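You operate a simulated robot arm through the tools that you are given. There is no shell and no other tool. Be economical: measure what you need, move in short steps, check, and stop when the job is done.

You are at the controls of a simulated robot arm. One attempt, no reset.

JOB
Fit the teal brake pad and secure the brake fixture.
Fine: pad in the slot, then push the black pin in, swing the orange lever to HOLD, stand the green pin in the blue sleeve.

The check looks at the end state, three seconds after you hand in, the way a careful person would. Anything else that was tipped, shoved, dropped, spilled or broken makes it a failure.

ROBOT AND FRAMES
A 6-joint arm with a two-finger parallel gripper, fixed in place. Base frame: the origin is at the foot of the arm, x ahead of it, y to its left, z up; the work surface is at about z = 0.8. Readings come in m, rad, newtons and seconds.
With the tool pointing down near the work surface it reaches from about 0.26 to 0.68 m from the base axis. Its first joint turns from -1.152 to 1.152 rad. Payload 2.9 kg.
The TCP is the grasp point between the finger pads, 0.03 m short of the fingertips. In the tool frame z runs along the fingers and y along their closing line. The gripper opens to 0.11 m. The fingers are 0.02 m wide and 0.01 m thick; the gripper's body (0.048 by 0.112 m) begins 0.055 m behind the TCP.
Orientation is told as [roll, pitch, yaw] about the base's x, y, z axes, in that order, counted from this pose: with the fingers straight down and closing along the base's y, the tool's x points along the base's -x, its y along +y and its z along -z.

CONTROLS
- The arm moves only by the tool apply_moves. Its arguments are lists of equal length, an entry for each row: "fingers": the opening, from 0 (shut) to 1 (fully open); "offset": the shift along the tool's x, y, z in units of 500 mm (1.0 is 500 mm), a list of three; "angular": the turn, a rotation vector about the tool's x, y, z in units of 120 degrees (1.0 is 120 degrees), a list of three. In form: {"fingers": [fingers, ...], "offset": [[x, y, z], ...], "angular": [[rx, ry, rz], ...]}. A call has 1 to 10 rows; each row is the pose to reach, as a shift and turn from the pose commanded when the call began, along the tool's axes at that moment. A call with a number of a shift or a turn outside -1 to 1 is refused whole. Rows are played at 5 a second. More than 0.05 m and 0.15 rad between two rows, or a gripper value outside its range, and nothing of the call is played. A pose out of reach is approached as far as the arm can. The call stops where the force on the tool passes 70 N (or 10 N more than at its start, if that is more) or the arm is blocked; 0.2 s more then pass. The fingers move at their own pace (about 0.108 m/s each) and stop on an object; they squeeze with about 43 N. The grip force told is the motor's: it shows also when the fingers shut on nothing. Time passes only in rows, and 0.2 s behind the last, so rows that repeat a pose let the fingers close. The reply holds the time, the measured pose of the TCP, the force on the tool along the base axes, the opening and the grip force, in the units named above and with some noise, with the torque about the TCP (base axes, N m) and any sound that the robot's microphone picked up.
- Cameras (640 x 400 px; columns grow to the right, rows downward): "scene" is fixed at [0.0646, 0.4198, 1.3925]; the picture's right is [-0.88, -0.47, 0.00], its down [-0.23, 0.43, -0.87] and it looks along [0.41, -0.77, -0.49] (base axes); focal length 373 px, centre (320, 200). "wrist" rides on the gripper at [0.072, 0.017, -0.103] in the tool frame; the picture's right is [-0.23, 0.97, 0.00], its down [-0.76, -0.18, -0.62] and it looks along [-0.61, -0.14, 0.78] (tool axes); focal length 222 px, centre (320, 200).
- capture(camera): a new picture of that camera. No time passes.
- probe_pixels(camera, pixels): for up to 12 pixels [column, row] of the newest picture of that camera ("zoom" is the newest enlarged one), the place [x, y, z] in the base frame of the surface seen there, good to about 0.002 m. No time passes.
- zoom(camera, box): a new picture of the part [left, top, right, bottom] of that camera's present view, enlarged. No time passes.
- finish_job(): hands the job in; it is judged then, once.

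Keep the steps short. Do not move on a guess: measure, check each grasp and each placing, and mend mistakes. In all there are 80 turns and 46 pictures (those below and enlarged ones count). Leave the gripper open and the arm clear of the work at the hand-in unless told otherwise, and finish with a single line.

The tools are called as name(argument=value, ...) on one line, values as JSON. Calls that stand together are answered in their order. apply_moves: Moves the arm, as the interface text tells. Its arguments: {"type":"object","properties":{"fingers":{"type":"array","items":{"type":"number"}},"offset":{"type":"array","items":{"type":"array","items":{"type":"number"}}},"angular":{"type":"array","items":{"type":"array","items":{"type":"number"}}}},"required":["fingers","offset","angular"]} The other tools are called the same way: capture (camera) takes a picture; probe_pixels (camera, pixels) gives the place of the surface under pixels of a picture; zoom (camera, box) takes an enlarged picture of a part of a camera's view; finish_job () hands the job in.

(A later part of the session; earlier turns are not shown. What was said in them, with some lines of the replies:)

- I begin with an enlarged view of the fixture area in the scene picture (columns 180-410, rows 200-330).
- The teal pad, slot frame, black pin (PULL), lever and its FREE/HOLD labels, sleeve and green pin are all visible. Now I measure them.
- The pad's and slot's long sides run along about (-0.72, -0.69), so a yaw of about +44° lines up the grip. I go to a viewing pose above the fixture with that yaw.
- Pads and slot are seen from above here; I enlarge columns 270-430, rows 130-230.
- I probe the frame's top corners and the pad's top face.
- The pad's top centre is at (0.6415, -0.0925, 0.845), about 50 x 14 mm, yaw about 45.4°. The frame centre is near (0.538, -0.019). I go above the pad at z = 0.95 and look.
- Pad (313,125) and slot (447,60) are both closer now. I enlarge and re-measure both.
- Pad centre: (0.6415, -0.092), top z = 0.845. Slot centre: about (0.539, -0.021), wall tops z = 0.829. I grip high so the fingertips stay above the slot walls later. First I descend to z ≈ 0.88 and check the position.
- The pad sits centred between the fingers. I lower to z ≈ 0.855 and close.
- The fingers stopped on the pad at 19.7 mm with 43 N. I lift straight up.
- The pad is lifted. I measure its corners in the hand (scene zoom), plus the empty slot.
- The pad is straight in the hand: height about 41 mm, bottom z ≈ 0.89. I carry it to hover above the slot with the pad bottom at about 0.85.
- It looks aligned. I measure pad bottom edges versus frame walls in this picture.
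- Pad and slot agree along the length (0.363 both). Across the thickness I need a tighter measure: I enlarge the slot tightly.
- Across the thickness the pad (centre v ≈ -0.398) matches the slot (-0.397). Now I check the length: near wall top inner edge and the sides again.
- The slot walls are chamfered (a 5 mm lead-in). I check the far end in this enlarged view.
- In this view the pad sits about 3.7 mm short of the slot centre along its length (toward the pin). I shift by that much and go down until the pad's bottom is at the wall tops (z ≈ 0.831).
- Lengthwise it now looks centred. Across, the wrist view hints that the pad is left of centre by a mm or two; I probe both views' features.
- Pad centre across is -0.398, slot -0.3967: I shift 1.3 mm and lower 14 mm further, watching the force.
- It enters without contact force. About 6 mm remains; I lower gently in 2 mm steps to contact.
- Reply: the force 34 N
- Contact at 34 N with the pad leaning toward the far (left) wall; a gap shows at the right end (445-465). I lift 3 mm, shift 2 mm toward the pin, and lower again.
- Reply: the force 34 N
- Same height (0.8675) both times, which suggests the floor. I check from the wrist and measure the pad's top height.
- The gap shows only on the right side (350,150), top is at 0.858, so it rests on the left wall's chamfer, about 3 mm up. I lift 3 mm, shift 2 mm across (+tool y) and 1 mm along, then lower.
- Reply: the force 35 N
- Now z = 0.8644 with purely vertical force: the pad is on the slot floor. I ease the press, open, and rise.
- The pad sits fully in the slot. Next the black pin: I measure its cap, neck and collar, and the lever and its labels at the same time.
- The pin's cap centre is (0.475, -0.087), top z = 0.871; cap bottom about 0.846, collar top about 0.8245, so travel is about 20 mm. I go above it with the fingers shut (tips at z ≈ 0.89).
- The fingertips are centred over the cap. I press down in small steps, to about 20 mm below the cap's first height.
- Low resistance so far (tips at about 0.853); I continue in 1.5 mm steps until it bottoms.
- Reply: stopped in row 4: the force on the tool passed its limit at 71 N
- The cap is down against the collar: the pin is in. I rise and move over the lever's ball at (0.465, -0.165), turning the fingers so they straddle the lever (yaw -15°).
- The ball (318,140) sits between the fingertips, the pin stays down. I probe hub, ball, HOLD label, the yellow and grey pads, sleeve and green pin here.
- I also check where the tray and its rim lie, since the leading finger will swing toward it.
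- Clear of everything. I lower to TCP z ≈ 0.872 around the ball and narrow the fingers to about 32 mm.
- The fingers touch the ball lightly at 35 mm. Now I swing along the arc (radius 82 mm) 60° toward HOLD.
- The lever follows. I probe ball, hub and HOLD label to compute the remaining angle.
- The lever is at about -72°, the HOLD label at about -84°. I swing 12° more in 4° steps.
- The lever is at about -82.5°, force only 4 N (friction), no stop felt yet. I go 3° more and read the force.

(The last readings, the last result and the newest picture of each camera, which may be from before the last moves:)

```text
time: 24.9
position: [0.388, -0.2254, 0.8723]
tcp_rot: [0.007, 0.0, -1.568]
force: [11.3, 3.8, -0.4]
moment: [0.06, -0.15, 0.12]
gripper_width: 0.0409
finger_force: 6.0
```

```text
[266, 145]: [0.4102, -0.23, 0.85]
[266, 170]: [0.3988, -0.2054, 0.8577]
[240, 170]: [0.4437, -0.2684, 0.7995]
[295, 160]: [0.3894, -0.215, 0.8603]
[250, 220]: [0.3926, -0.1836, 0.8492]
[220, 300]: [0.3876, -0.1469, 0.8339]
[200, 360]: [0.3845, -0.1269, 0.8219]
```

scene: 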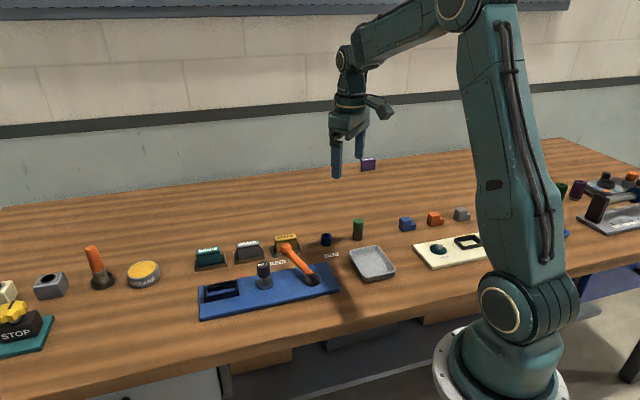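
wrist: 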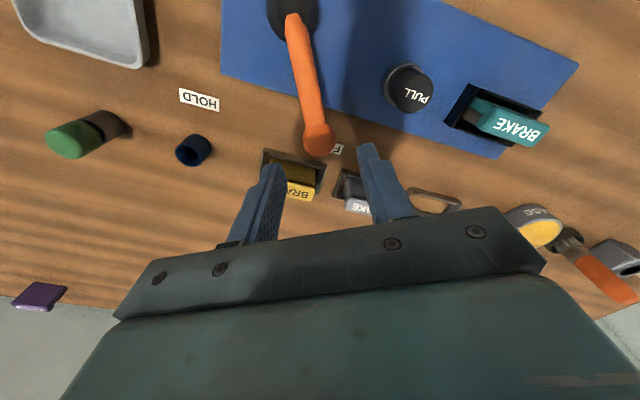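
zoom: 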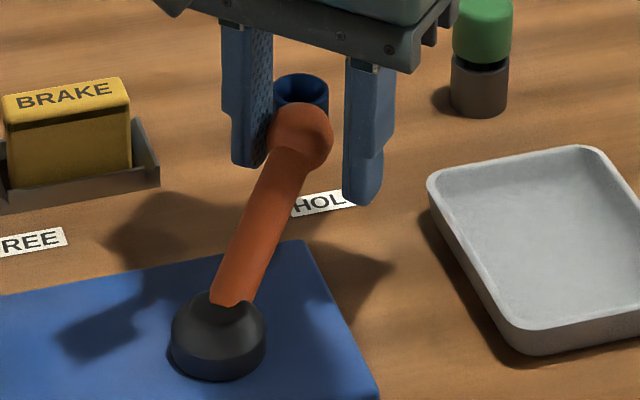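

The force jumped to 11 N and the fingers were spread: the lever is against its end stop at HOLD. I open and rise.

apply_moves(fingers=[0.5, 0.5, 0.5, 0.5, 0.5], offset=[[0, 0, 0], [0, 0, 0], [0, 0, -0.05], [0, 0, -0.13], [0, 0, -0.21]], angular=[[0, 0, 0], [0, 0, 0], [0, 0, 0], [0, 0, 0], [0, 0, 0]])

zoom(camera="scene", box=[290, 200, 390, 290])

probe_pixels(camera="zoom", pixels=[[432, 100], [432, 122], [418, 112], [446, 110], [432, 145], [432, 160], [432, 180], [420, 165], [445, 165], [220, 180], [240, 180], [225, 205]])

```text
time: 26.1
position: [0.3854, -0.2262, 0.9749]
tcp_rot: [0.004, -0.002, -1.569]
force: [-0.4, -0.7, -0.3]
moment: [0.02, 0.01, -0.05]
gripper_width: 0.055
finger_force: 0.1
```

```text
4.44 times, centred on (340, 245) of scene
```

zoom: 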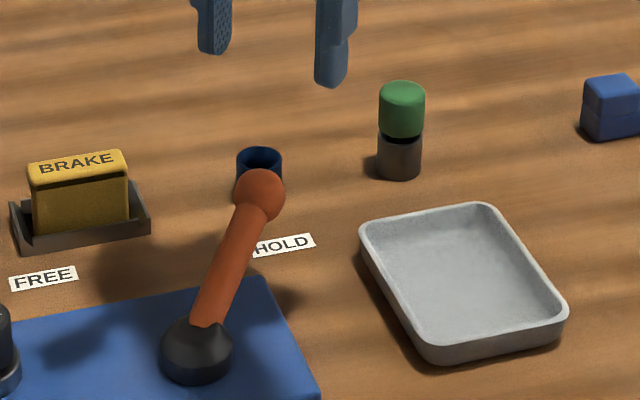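

```text
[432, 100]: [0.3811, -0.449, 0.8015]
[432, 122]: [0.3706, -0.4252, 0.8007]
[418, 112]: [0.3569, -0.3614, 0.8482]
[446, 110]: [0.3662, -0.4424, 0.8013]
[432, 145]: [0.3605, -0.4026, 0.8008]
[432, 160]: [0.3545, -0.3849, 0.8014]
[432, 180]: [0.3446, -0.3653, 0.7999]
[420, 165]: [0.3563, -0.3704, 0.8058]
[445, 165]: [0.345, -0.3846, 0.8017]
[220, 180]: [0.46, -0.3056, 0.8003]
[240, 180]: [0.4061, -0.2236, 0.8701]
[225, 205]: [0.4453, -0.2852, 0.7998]
```

The lever stays at HOLD. Now the green pin and sleeve; they should be in the wrist view from here.

capture(camera="wrist")

```text
13 pictures are left
```

wrist: 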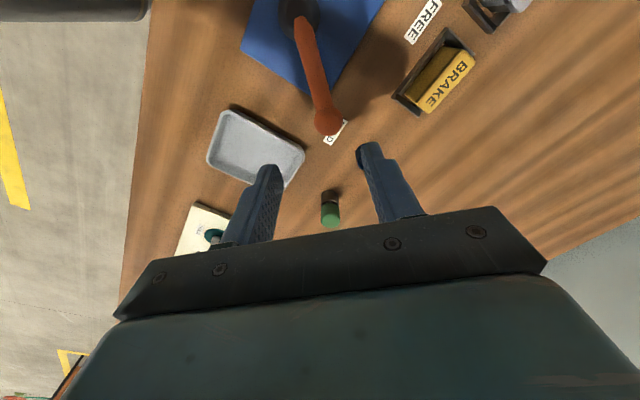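

I enlarge the pin and sleeve in the scene view for their sizes.

zoom(camera="scene", box=[318, 212, 374, 247])

probe_pixels(camera="zoom", pixels=[[455, 95], [435, 95], [475, 95], [455, 120], [455, 165], [455, 185], [450, 205], [450, 235], [430, 230], [475, 230], [455, 75], [450, 190]])

probe_pixels(camera="zoom", pixels=[[90, 250], [90, 270], [60, 262], [120, 258], [58, 275], [128, 270], [60, 300], [75, 285], [105, 280], [125, 290], [90, 235], [90, 245]])

```text
11.43 times, centred on (346, 230) of scene
```

zoom: 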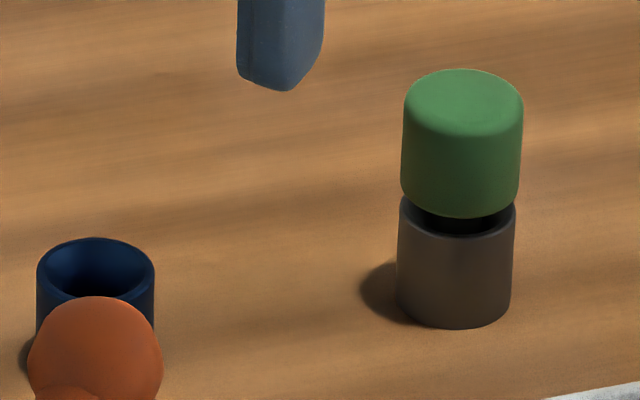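

```text
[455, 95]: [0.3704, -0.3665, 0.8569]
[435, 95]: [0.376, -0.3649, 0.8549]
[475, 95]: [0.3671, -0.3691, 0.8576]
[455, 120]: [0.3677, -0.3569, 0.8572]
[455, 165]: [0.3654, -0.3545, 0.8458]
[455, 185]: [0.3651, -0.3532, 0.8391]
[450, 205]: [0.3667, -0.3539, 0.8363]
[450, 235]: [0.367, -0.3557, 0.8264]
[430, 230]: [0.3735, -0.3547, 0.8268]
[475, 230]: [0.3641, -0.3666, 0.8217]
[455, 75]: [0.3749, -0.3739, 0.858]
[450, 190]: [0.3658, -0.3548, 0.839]
```

```text
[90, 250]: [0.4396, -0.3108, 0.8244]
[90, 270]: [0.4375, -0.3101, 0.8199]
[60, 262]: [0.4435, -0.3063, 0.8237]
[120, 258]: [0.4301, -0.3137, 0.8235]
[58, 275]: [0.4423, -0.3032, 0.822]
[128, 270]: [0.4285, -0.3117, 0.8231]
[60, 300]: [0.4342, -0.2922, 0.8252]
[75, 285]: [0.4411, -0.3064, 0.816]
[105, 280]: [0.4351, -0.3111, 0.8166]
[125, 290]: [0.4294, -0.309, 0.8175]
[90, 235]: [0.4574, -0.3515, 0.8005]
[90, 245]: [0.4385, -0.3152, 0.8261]
```

The green pin stands in a grey socket: head about 23 mm wide, z from 0.833 to 0.858, centre (0.370, -0.3655). The sleeve is near (0.4345, -0.3065), rim z ≈ 0.826. I move above the pin, then look.

apply_moves(fingers=[0.5, 0.5, 0.5, 0.5, 0.5, 0.5], offset=[[-0.07, -0.0077, 0], [-0.14, -0.0154, 0], [-0.21, -0.0231, 0], [-0.2786, -0.0308, 0.04], [-0.2786, -0.0308, 0.12], [-0.2786, -0.0308, 0.12]], angular=[[0, 0, 0], [0, 0, 0], [0, 0, 0], [0, 0, 0], [0, 0, 0], [0, 0, 0]])

capture(camera="wrist")

```text
time: 27.5
position: [0.3744, -0.3642, 0.9151]
tcp_rot: [0.003, -0.002, -1.569]
force: [-0.4, -0.2, 0.6]
moment: [-0.03, -0.01, -0.04]
gripper_width: 0.0549
finger_force: 0.0
```

```text
11 pictures are left
```

wrist: 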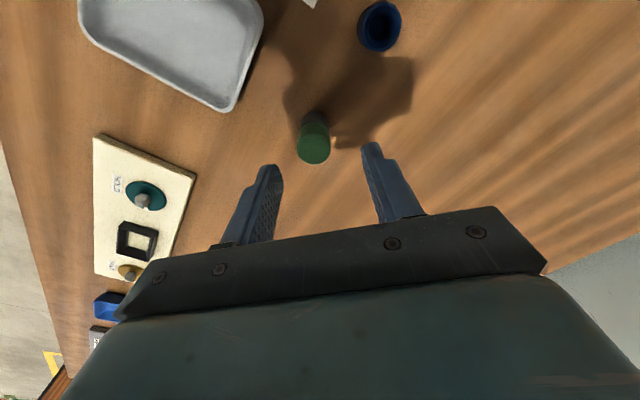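

Pin (313,148) and sleeve (380,26) are both in view; I probe them.

probe_pixels(camera="wrist", pixels=[[313, 148], [299, 148], [327, 146], [313, 162], [313, 136], [358, 25], [402, 24], [380, 3], [380, 50], [379, 24], [366, 10], [394, 10]])

zoom(camera="wrist", box=[350, 0, 414, 56])

```text
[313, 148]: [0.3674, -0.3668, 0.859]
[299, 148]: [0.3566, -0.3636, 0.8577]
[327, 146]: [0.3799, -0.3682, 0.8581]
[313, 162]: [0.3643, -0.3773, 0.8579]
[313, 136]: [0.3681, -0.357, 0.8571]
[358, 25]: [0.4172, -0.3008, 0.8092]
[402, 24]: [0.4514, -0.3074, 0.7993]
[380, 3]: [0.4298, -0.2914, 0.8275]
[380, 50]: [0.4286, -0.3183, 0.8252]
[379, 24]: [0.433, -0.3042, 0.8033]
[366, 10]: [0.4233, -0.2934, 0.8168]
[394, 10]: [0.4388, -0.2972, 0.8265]
```

```text
7.14 times, centred on (382, 28) of wrist
```

zoom: 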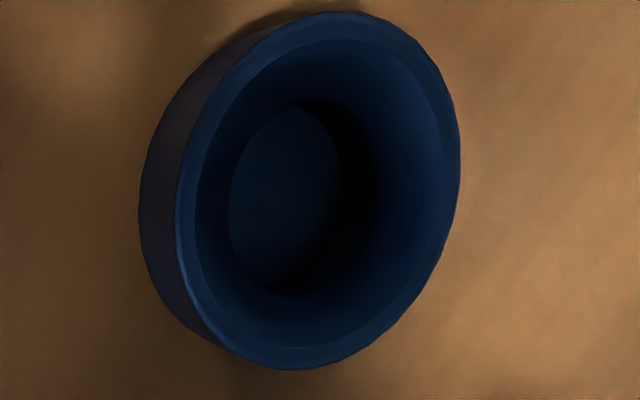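

The sleeve has a funnel mouth. I probe points around its rim and its bottom.

probe_pixels(camera="zoom", pixels=[[187, 230], [452, 170], [340, 20], [280, 360], [250, 55], [430, 280], [430, 80], [205, 310], [285, 195], [255, 195], [310, 195], [285, 260]])

```text
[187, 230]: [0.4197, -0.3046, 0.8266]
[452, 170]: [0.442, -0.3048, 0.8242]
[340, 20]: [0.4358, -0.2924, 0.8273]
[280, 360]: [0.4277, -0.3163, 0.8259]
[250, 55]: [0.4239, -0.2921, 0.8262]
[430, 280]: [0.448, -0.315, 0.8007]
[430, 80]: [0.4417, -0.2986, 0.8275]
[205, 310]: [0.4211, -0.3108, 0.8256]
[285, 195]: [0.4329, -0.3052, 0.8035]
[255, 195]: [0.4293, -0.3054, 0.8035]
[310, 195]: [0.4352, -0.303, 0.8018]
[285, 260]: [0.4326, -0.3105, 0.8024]
```

Sleeve centre (0.4317, -0.3046), pin head centre (0.3680, -0.3662) by the same camera. The tool is about 5.5 mm too far in +x; I correct, lower to z ≈ 0.866, narrow to 35 mm and check centring before closing.

apply_moves(fingers=[0.5, 0.5, 0.5, 0.36, 0.36], offset=[[-0.004, -0.011, 0], [-0.004, -0.011, 0.06], [-0.004, -0.011, 0.1], [-0.004, -0.011, 0.1], [-0.004, -0.011, 0.1]], angular=[[0, 0, 0], [0, 0, 0], [0, 0, 0], [0, 0, 0], [0, 0, 0]])

zoom(camera="wrist", box=[260, 100, 380, 220])

```text
time: 28.7
position: [0.3683, -0.3666, 0.8652]
tcp_rot: [0.003, -0.002, -1.571]
force: [0.1, -0.4, 0.2]
moment: [0.0, -0.03, -0.01]
gripper_width: 0.0395
finger_force: 0.0
```

```text
3.33 times, centred on (320, 160) of wrist
```

zoom: 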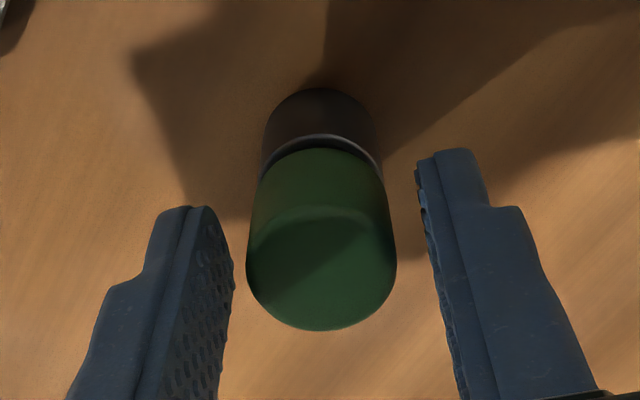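

Fairly centred (head 248-396 between the pad faces). I shift half a millimetre and close.

apply_moves(fingers=[0.36, 0.25, 0.12, 0.12, 0.12], offset=[[0, -0.001, 0], [0, -0.001, 0], [0, -0.001, 0], [0, -0.001, 0], [0, -0.001, 0]], angular=[[0, 0, 0], [0, 0, 0], [0, 0, 0], [0, 0, 0], [0, 0, 0]])

```text
time: 29.9
position: [0.3665, -0.3657, 0.8663]
tcp_rot: [0.003, -0.002, -1.57]
force: [0.9, -1.0, 0.4]
moment: [0.0, -0.01, 0.02]
gripper_width: 0.0262
finger_force: 43.4
```

Gripped at 26 mm with no side force. I lift straight up 60 mm.

apply_moves(fingers=[0.1, 0.1, 0.1, 0.1], offset=[[0, 0, -0.04], [0, 0, -0.08], [0, 0, -0.12], [0, 0, -0.12]], angular=[[0, 0, 0], [0, 0, 0], [0, 0, 0], [0, 0, 0]])

zoom(camera="scene", box=[310, 190, 380, 250])

```text
time: 30.9
position: [0.3649, -0.3659, 0.9249]
tcp_rot: [0.003, -0.002, -1.572]
force: [0.0, -0.9, -1.1]
moment: [-0.02, 0.03, -0.02]
gripper_width: 0.0256
finger_force: 43.3
```

```text
6.67 times, centred on (345, 220) of scene
```

zoom: 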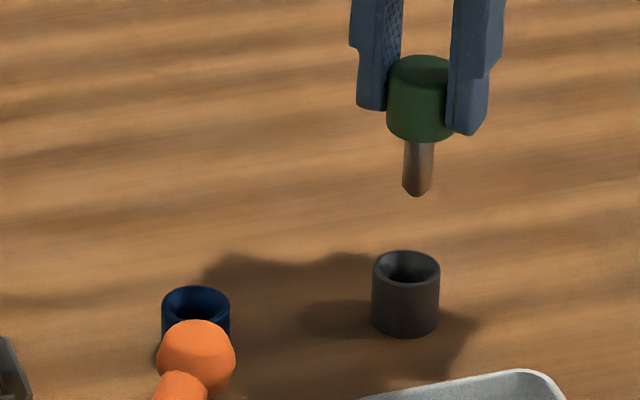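

The pin is out and vertical, with a pointed tip at (417,192). I probe tip, shank, empty socket and sleeve rim.

probe_pixels(camera="zoom", pixels=[[417, 192], [418, 175], [419, 155], [420, 125], [420, 100], [376, 270], [437, 270], [406, 254], [165, 305], [227, 303], [196, 289], [435, 75]])

```text
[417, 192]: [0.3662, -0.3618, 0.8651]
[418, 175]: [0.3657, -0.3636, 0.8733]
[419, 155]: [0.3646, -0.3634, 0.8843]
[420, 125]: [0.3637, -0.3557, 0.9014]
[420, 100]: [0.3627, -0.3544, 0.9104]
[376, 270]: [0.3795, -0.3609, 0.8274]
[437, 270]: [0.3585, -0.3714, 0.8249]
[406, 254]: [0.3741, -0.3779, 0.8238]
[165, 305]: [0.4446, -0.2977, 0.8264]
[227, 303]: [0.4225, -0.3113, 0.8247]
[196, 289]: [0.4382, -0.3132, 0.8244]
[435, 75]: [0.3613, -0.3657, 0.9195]
```

The pin-to-sleeve vector is (0.0642, 0.0617), agreeing in both cameras. I carry the pin over the sleeve and lower until the tip is about 10 mm above the rim.

apply_moves(fingers=[0.1, 0.1, 0.1, 0.1, 0.1], offset=[[0.0413, 0.0439, 0], [0.0826, 0.0878, 0], [0.1238, 0.1316, 0], [0.1238, 0.1316, 0.054], [0.1238, 0.1316, 0.054]], angular=[[0, 0, 0], [0, 0, 0], [0, 0, 0], [0, 0, 0], [0, 0, 0]])

zoom(camera="wrist", box=[280, 90, 360, 190])

zoom(camera="scene", box=[310, 200, 366, 250])

```text
time: 32.1
position: [0.4298, -0.3057, 0.901]
tcp_rot: [0.005, 0.0, -1.571]
force: [-0.5, 1.1, -0.2]
moment: [0.02, 0.0, 0.01]
gripper_width: 0.0259
finger_force: 43.2
```

```text
4.00 times, centred on (320, 140) of wrist
```

zoom: 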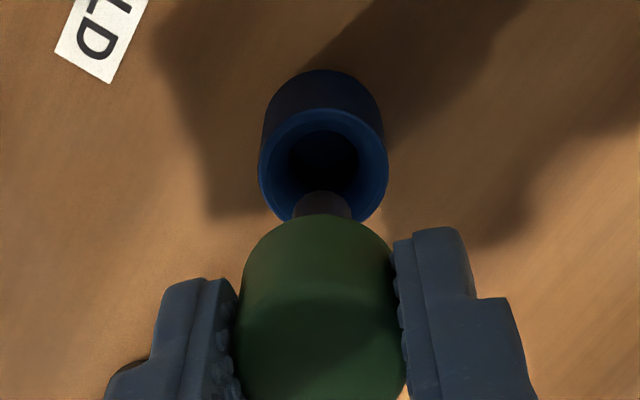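

```text
8.00 times, centred on (338, 225) of scene
```

zoom: 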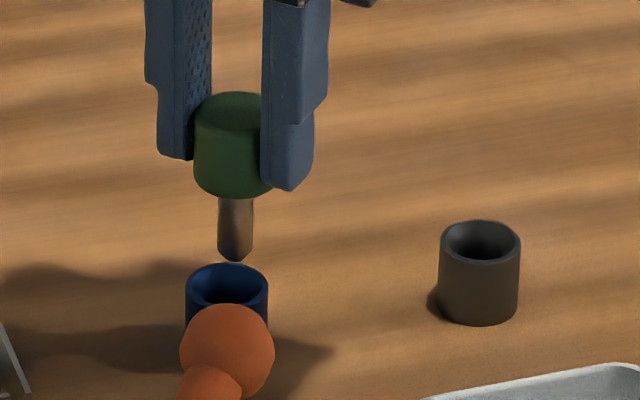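

Columns match in the wrist view (pin 321, sleeve 323). In the scene view I verify tip versus sleeve by probing.

probe_pixels(camera="zoom", pixels=[[236, 258], [236, 245], [236, 225], [225, 225], [248, 225], [188, 285], [266, 283], [226, 266], [235, 140], [234, 105], [228, 285], [443, 245]])

```text
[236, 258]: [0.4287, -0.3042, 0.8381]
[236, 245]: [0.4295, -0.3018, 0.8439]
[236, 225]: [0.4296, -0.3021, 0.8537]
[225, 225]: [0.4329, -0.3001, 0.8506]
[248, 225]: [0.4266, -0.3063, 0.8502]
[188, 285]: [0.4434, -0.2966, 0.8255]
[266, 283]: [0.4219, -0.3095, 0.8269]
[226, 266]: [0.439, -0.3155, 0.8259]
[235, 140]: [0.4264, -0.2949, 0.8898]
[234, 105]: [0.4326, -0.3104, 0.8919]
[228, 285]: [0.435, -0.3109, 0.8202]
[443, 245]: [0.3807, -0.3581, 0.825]
```

The pin is about 1.5 mm short in x and y. I correct and lower into the sleeve gradually.

apply_moves(fingers=[0.1, 0.1, 0.1, 0.1, 0.1, 0.1], offset=[[0.003, 0.0028, 0], [0.003, 0.0028, 0.02], [0.003, 0.0028, 0.034], [0.003, 0.0028, 0.046], [0.003, 0.0028, 0.056], [0.003, 0.0028, 0.062]], angular=[[0, 0, 0], [0, 0, 0], [0, 0, 0], [0, 0, 0], [0, 0, 0], [0, 0, 0]])

```text
time: 33.5
position: [0.433, -0.3019, 0.8687]
tcp_rot: [0.004, -0.002, -1.572]
force: [-0.4, -0.3, -1.0]
moment: [-0.01, 0.0, -0.01]
gripper_width: 0.0259
finger_force: 43.2
```

It went in with no force; I lower the last few millimetres in 1 mm steps.

apply_moves(fingers=[0.1, 0.1, 0.1, 0.1], offset=[[0, 0, 0.002], [0, 0, 0.004], [0, 0, 0.006], [0, 0, 0.008]], angular=[[0, 0, 0], [0, 0, 0], [0, 0, 0], [0, 0, 0]])

zoom(camera="scene", box=[310, 205, 366, 250])

```text
time: 34.5
position: [0.4312, -0.3029, 0.8654]
tcp_rot: [0.003, -0.001, -1.571]
force: [0.5, 0.4, -0.1]
moment: [0.01, 0.01, -0.01]
gripper_width: 0.0259
finger_force: 43.3
```

```text
8.89 times, centred on (338, 228) of scene
```

zoom: 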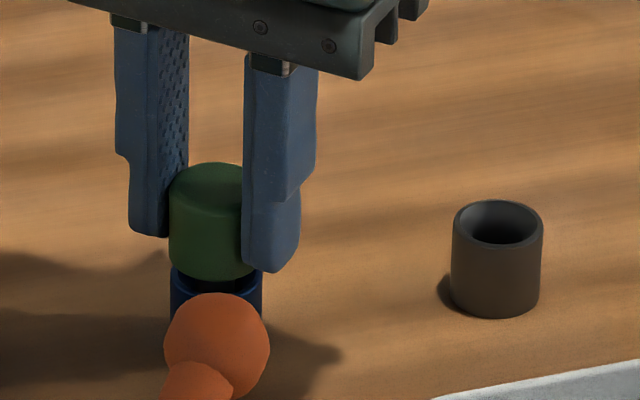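

The pin is in the sleeve, not yet bottomed. A few more 1 mm steps until I feel contact.

apply_moves(fingers=[0.1, 0.1, 0.1], offset=[[0, 0, 0.002], [0, 0, 0.004], [0, 0, 0.005]], angular=[[0, 0, 0], [0, 0, 0], [0, 0, 0]])

```text
time: 35.3
position: [0.4324, -0.303, 0.8645]
tcp_rot: [0.008, -0.002, -1.569]
force: [-6.6, 8.7, 29.8]
moment: [0.48, 0.44, 0.0]
gripper_width: 0.026
finger_force: 43.0
```

Bottomed (30 N). I ease up 1 mm, open and rise straight.

apply_moves(fingers=[0.1, 0.1, 0.35, 0.45, 0.45, 0.45, 0.45], offset=[[0, 0, -0.002], [0, 0, -0.003], [0, 0, -0.003], [0, 0, -0.003], [0, 0, -0.06], [0, 0, -0.15], [0, 0, -0.24]], angular=[[0, 0, 0], [0, 0, 0], [0, 0, 0], [0, 0, 0], [0, 0, 0], [0, 0, 0], [0, 0, 0]])

capture(camera="wrist")

zoom(camera="scene", box=[180, 200, 390, 325])

```text
time: 36.9
position: [0.4311, -0.3019, 0.9823]
tcp_rot: [0.001, -0.001, -1.572]
force: [1.1, 0.2, 0.1]
moment: [0.03, -0.01, -0.02]
gripper_width: 0.0495
finger_force: 0.0
```

```text
4 pictures are left
```

wrist: 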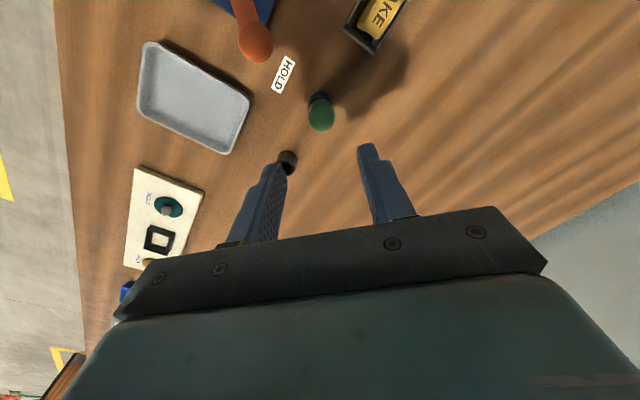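

```text
3.05 times, centred on (285, 262) of scene
```

zoom: 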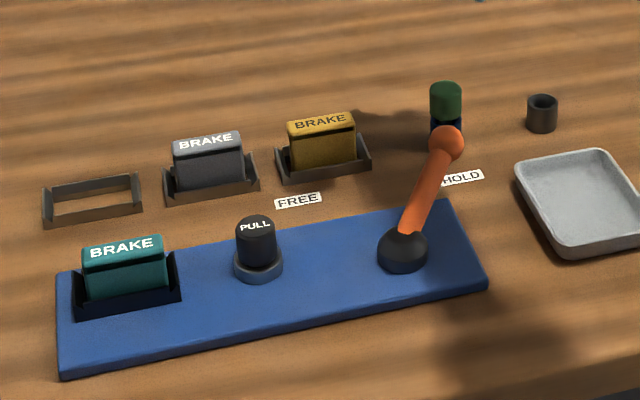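

Everything looks right. I measure final heights: pin cap, pad top, green head (level), and lever ball.

probe_pixels(camera="zoom", pixels=[[256, 222], [125, 245], [95, 250], [155, 240], [445, 85], [435, 88], [455, 88], [446, 135], [463, 178]])

probe_pixels(camera="wrist", pixels=[[256, 43], [245, 48], [268, 42], [283, 75], [320, 118], [310, 118], [331, 118], [240, 10]])

```text
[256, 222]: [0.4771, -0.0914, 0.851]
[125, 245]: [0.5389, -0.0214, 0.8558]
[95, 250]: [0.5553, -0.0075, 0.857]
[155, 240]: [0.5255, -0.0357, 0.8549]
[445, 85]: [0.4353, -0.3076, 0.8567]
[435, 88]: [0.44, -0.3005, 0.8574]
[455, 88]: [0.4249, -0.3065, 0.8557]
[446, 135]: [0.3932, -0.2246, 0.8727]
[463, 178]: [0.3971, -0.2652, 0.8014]
```

```text
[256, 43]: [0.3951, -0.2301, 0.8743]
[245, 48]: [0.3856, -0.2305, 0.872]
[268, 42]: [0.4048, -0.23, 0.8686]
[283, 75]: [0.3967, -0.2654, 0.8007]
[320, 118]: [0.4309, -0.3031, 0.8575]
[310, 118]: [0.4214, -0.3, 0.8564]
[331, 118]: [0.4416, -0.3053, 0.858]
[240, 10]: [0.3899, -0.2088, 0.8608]
```

All in place: pad top 0.856 and level, pin cap 0.851 (down), lever aimed at HOLD (-83°), green head level at 0.857. I rise a bit more and open the gripper fully.

apply_moves(fingers=[0.6, 1, 1, 1], offset=[[0, 0, -0.06], [0, 0, -0.12], [0, 0, -0.16], [0, 0, -0.16]], angular=[[0, 0, 0], [0, 0, 0], [0, 0, 0], [0, 0, 0]])

capture(camera="scene")

```text
time: 37.9
position: [0.4312, -0.3001, 1.0632]
tcp_rot: [0.003, -0.001, -1.571]
force: [-0.3, 0.0, -0.3]
moment: [-0.03, 0.04, 0.03]
gripper_width: 0.1101
finger_force: 0.0
```

```text
2 pictures are left
```

scene: 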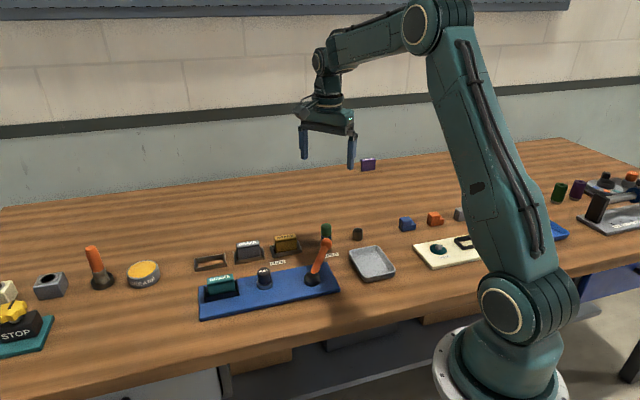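

The arm is clear, the gripper is open, and nothing else was disturbed. I hand in.

finish_job()

```text
The job is handed in.
```

The teal pad is seated in the slot, the black pin is pushed in, the orange lever is at HOLD, and the green pin stands in the blue sleeve.
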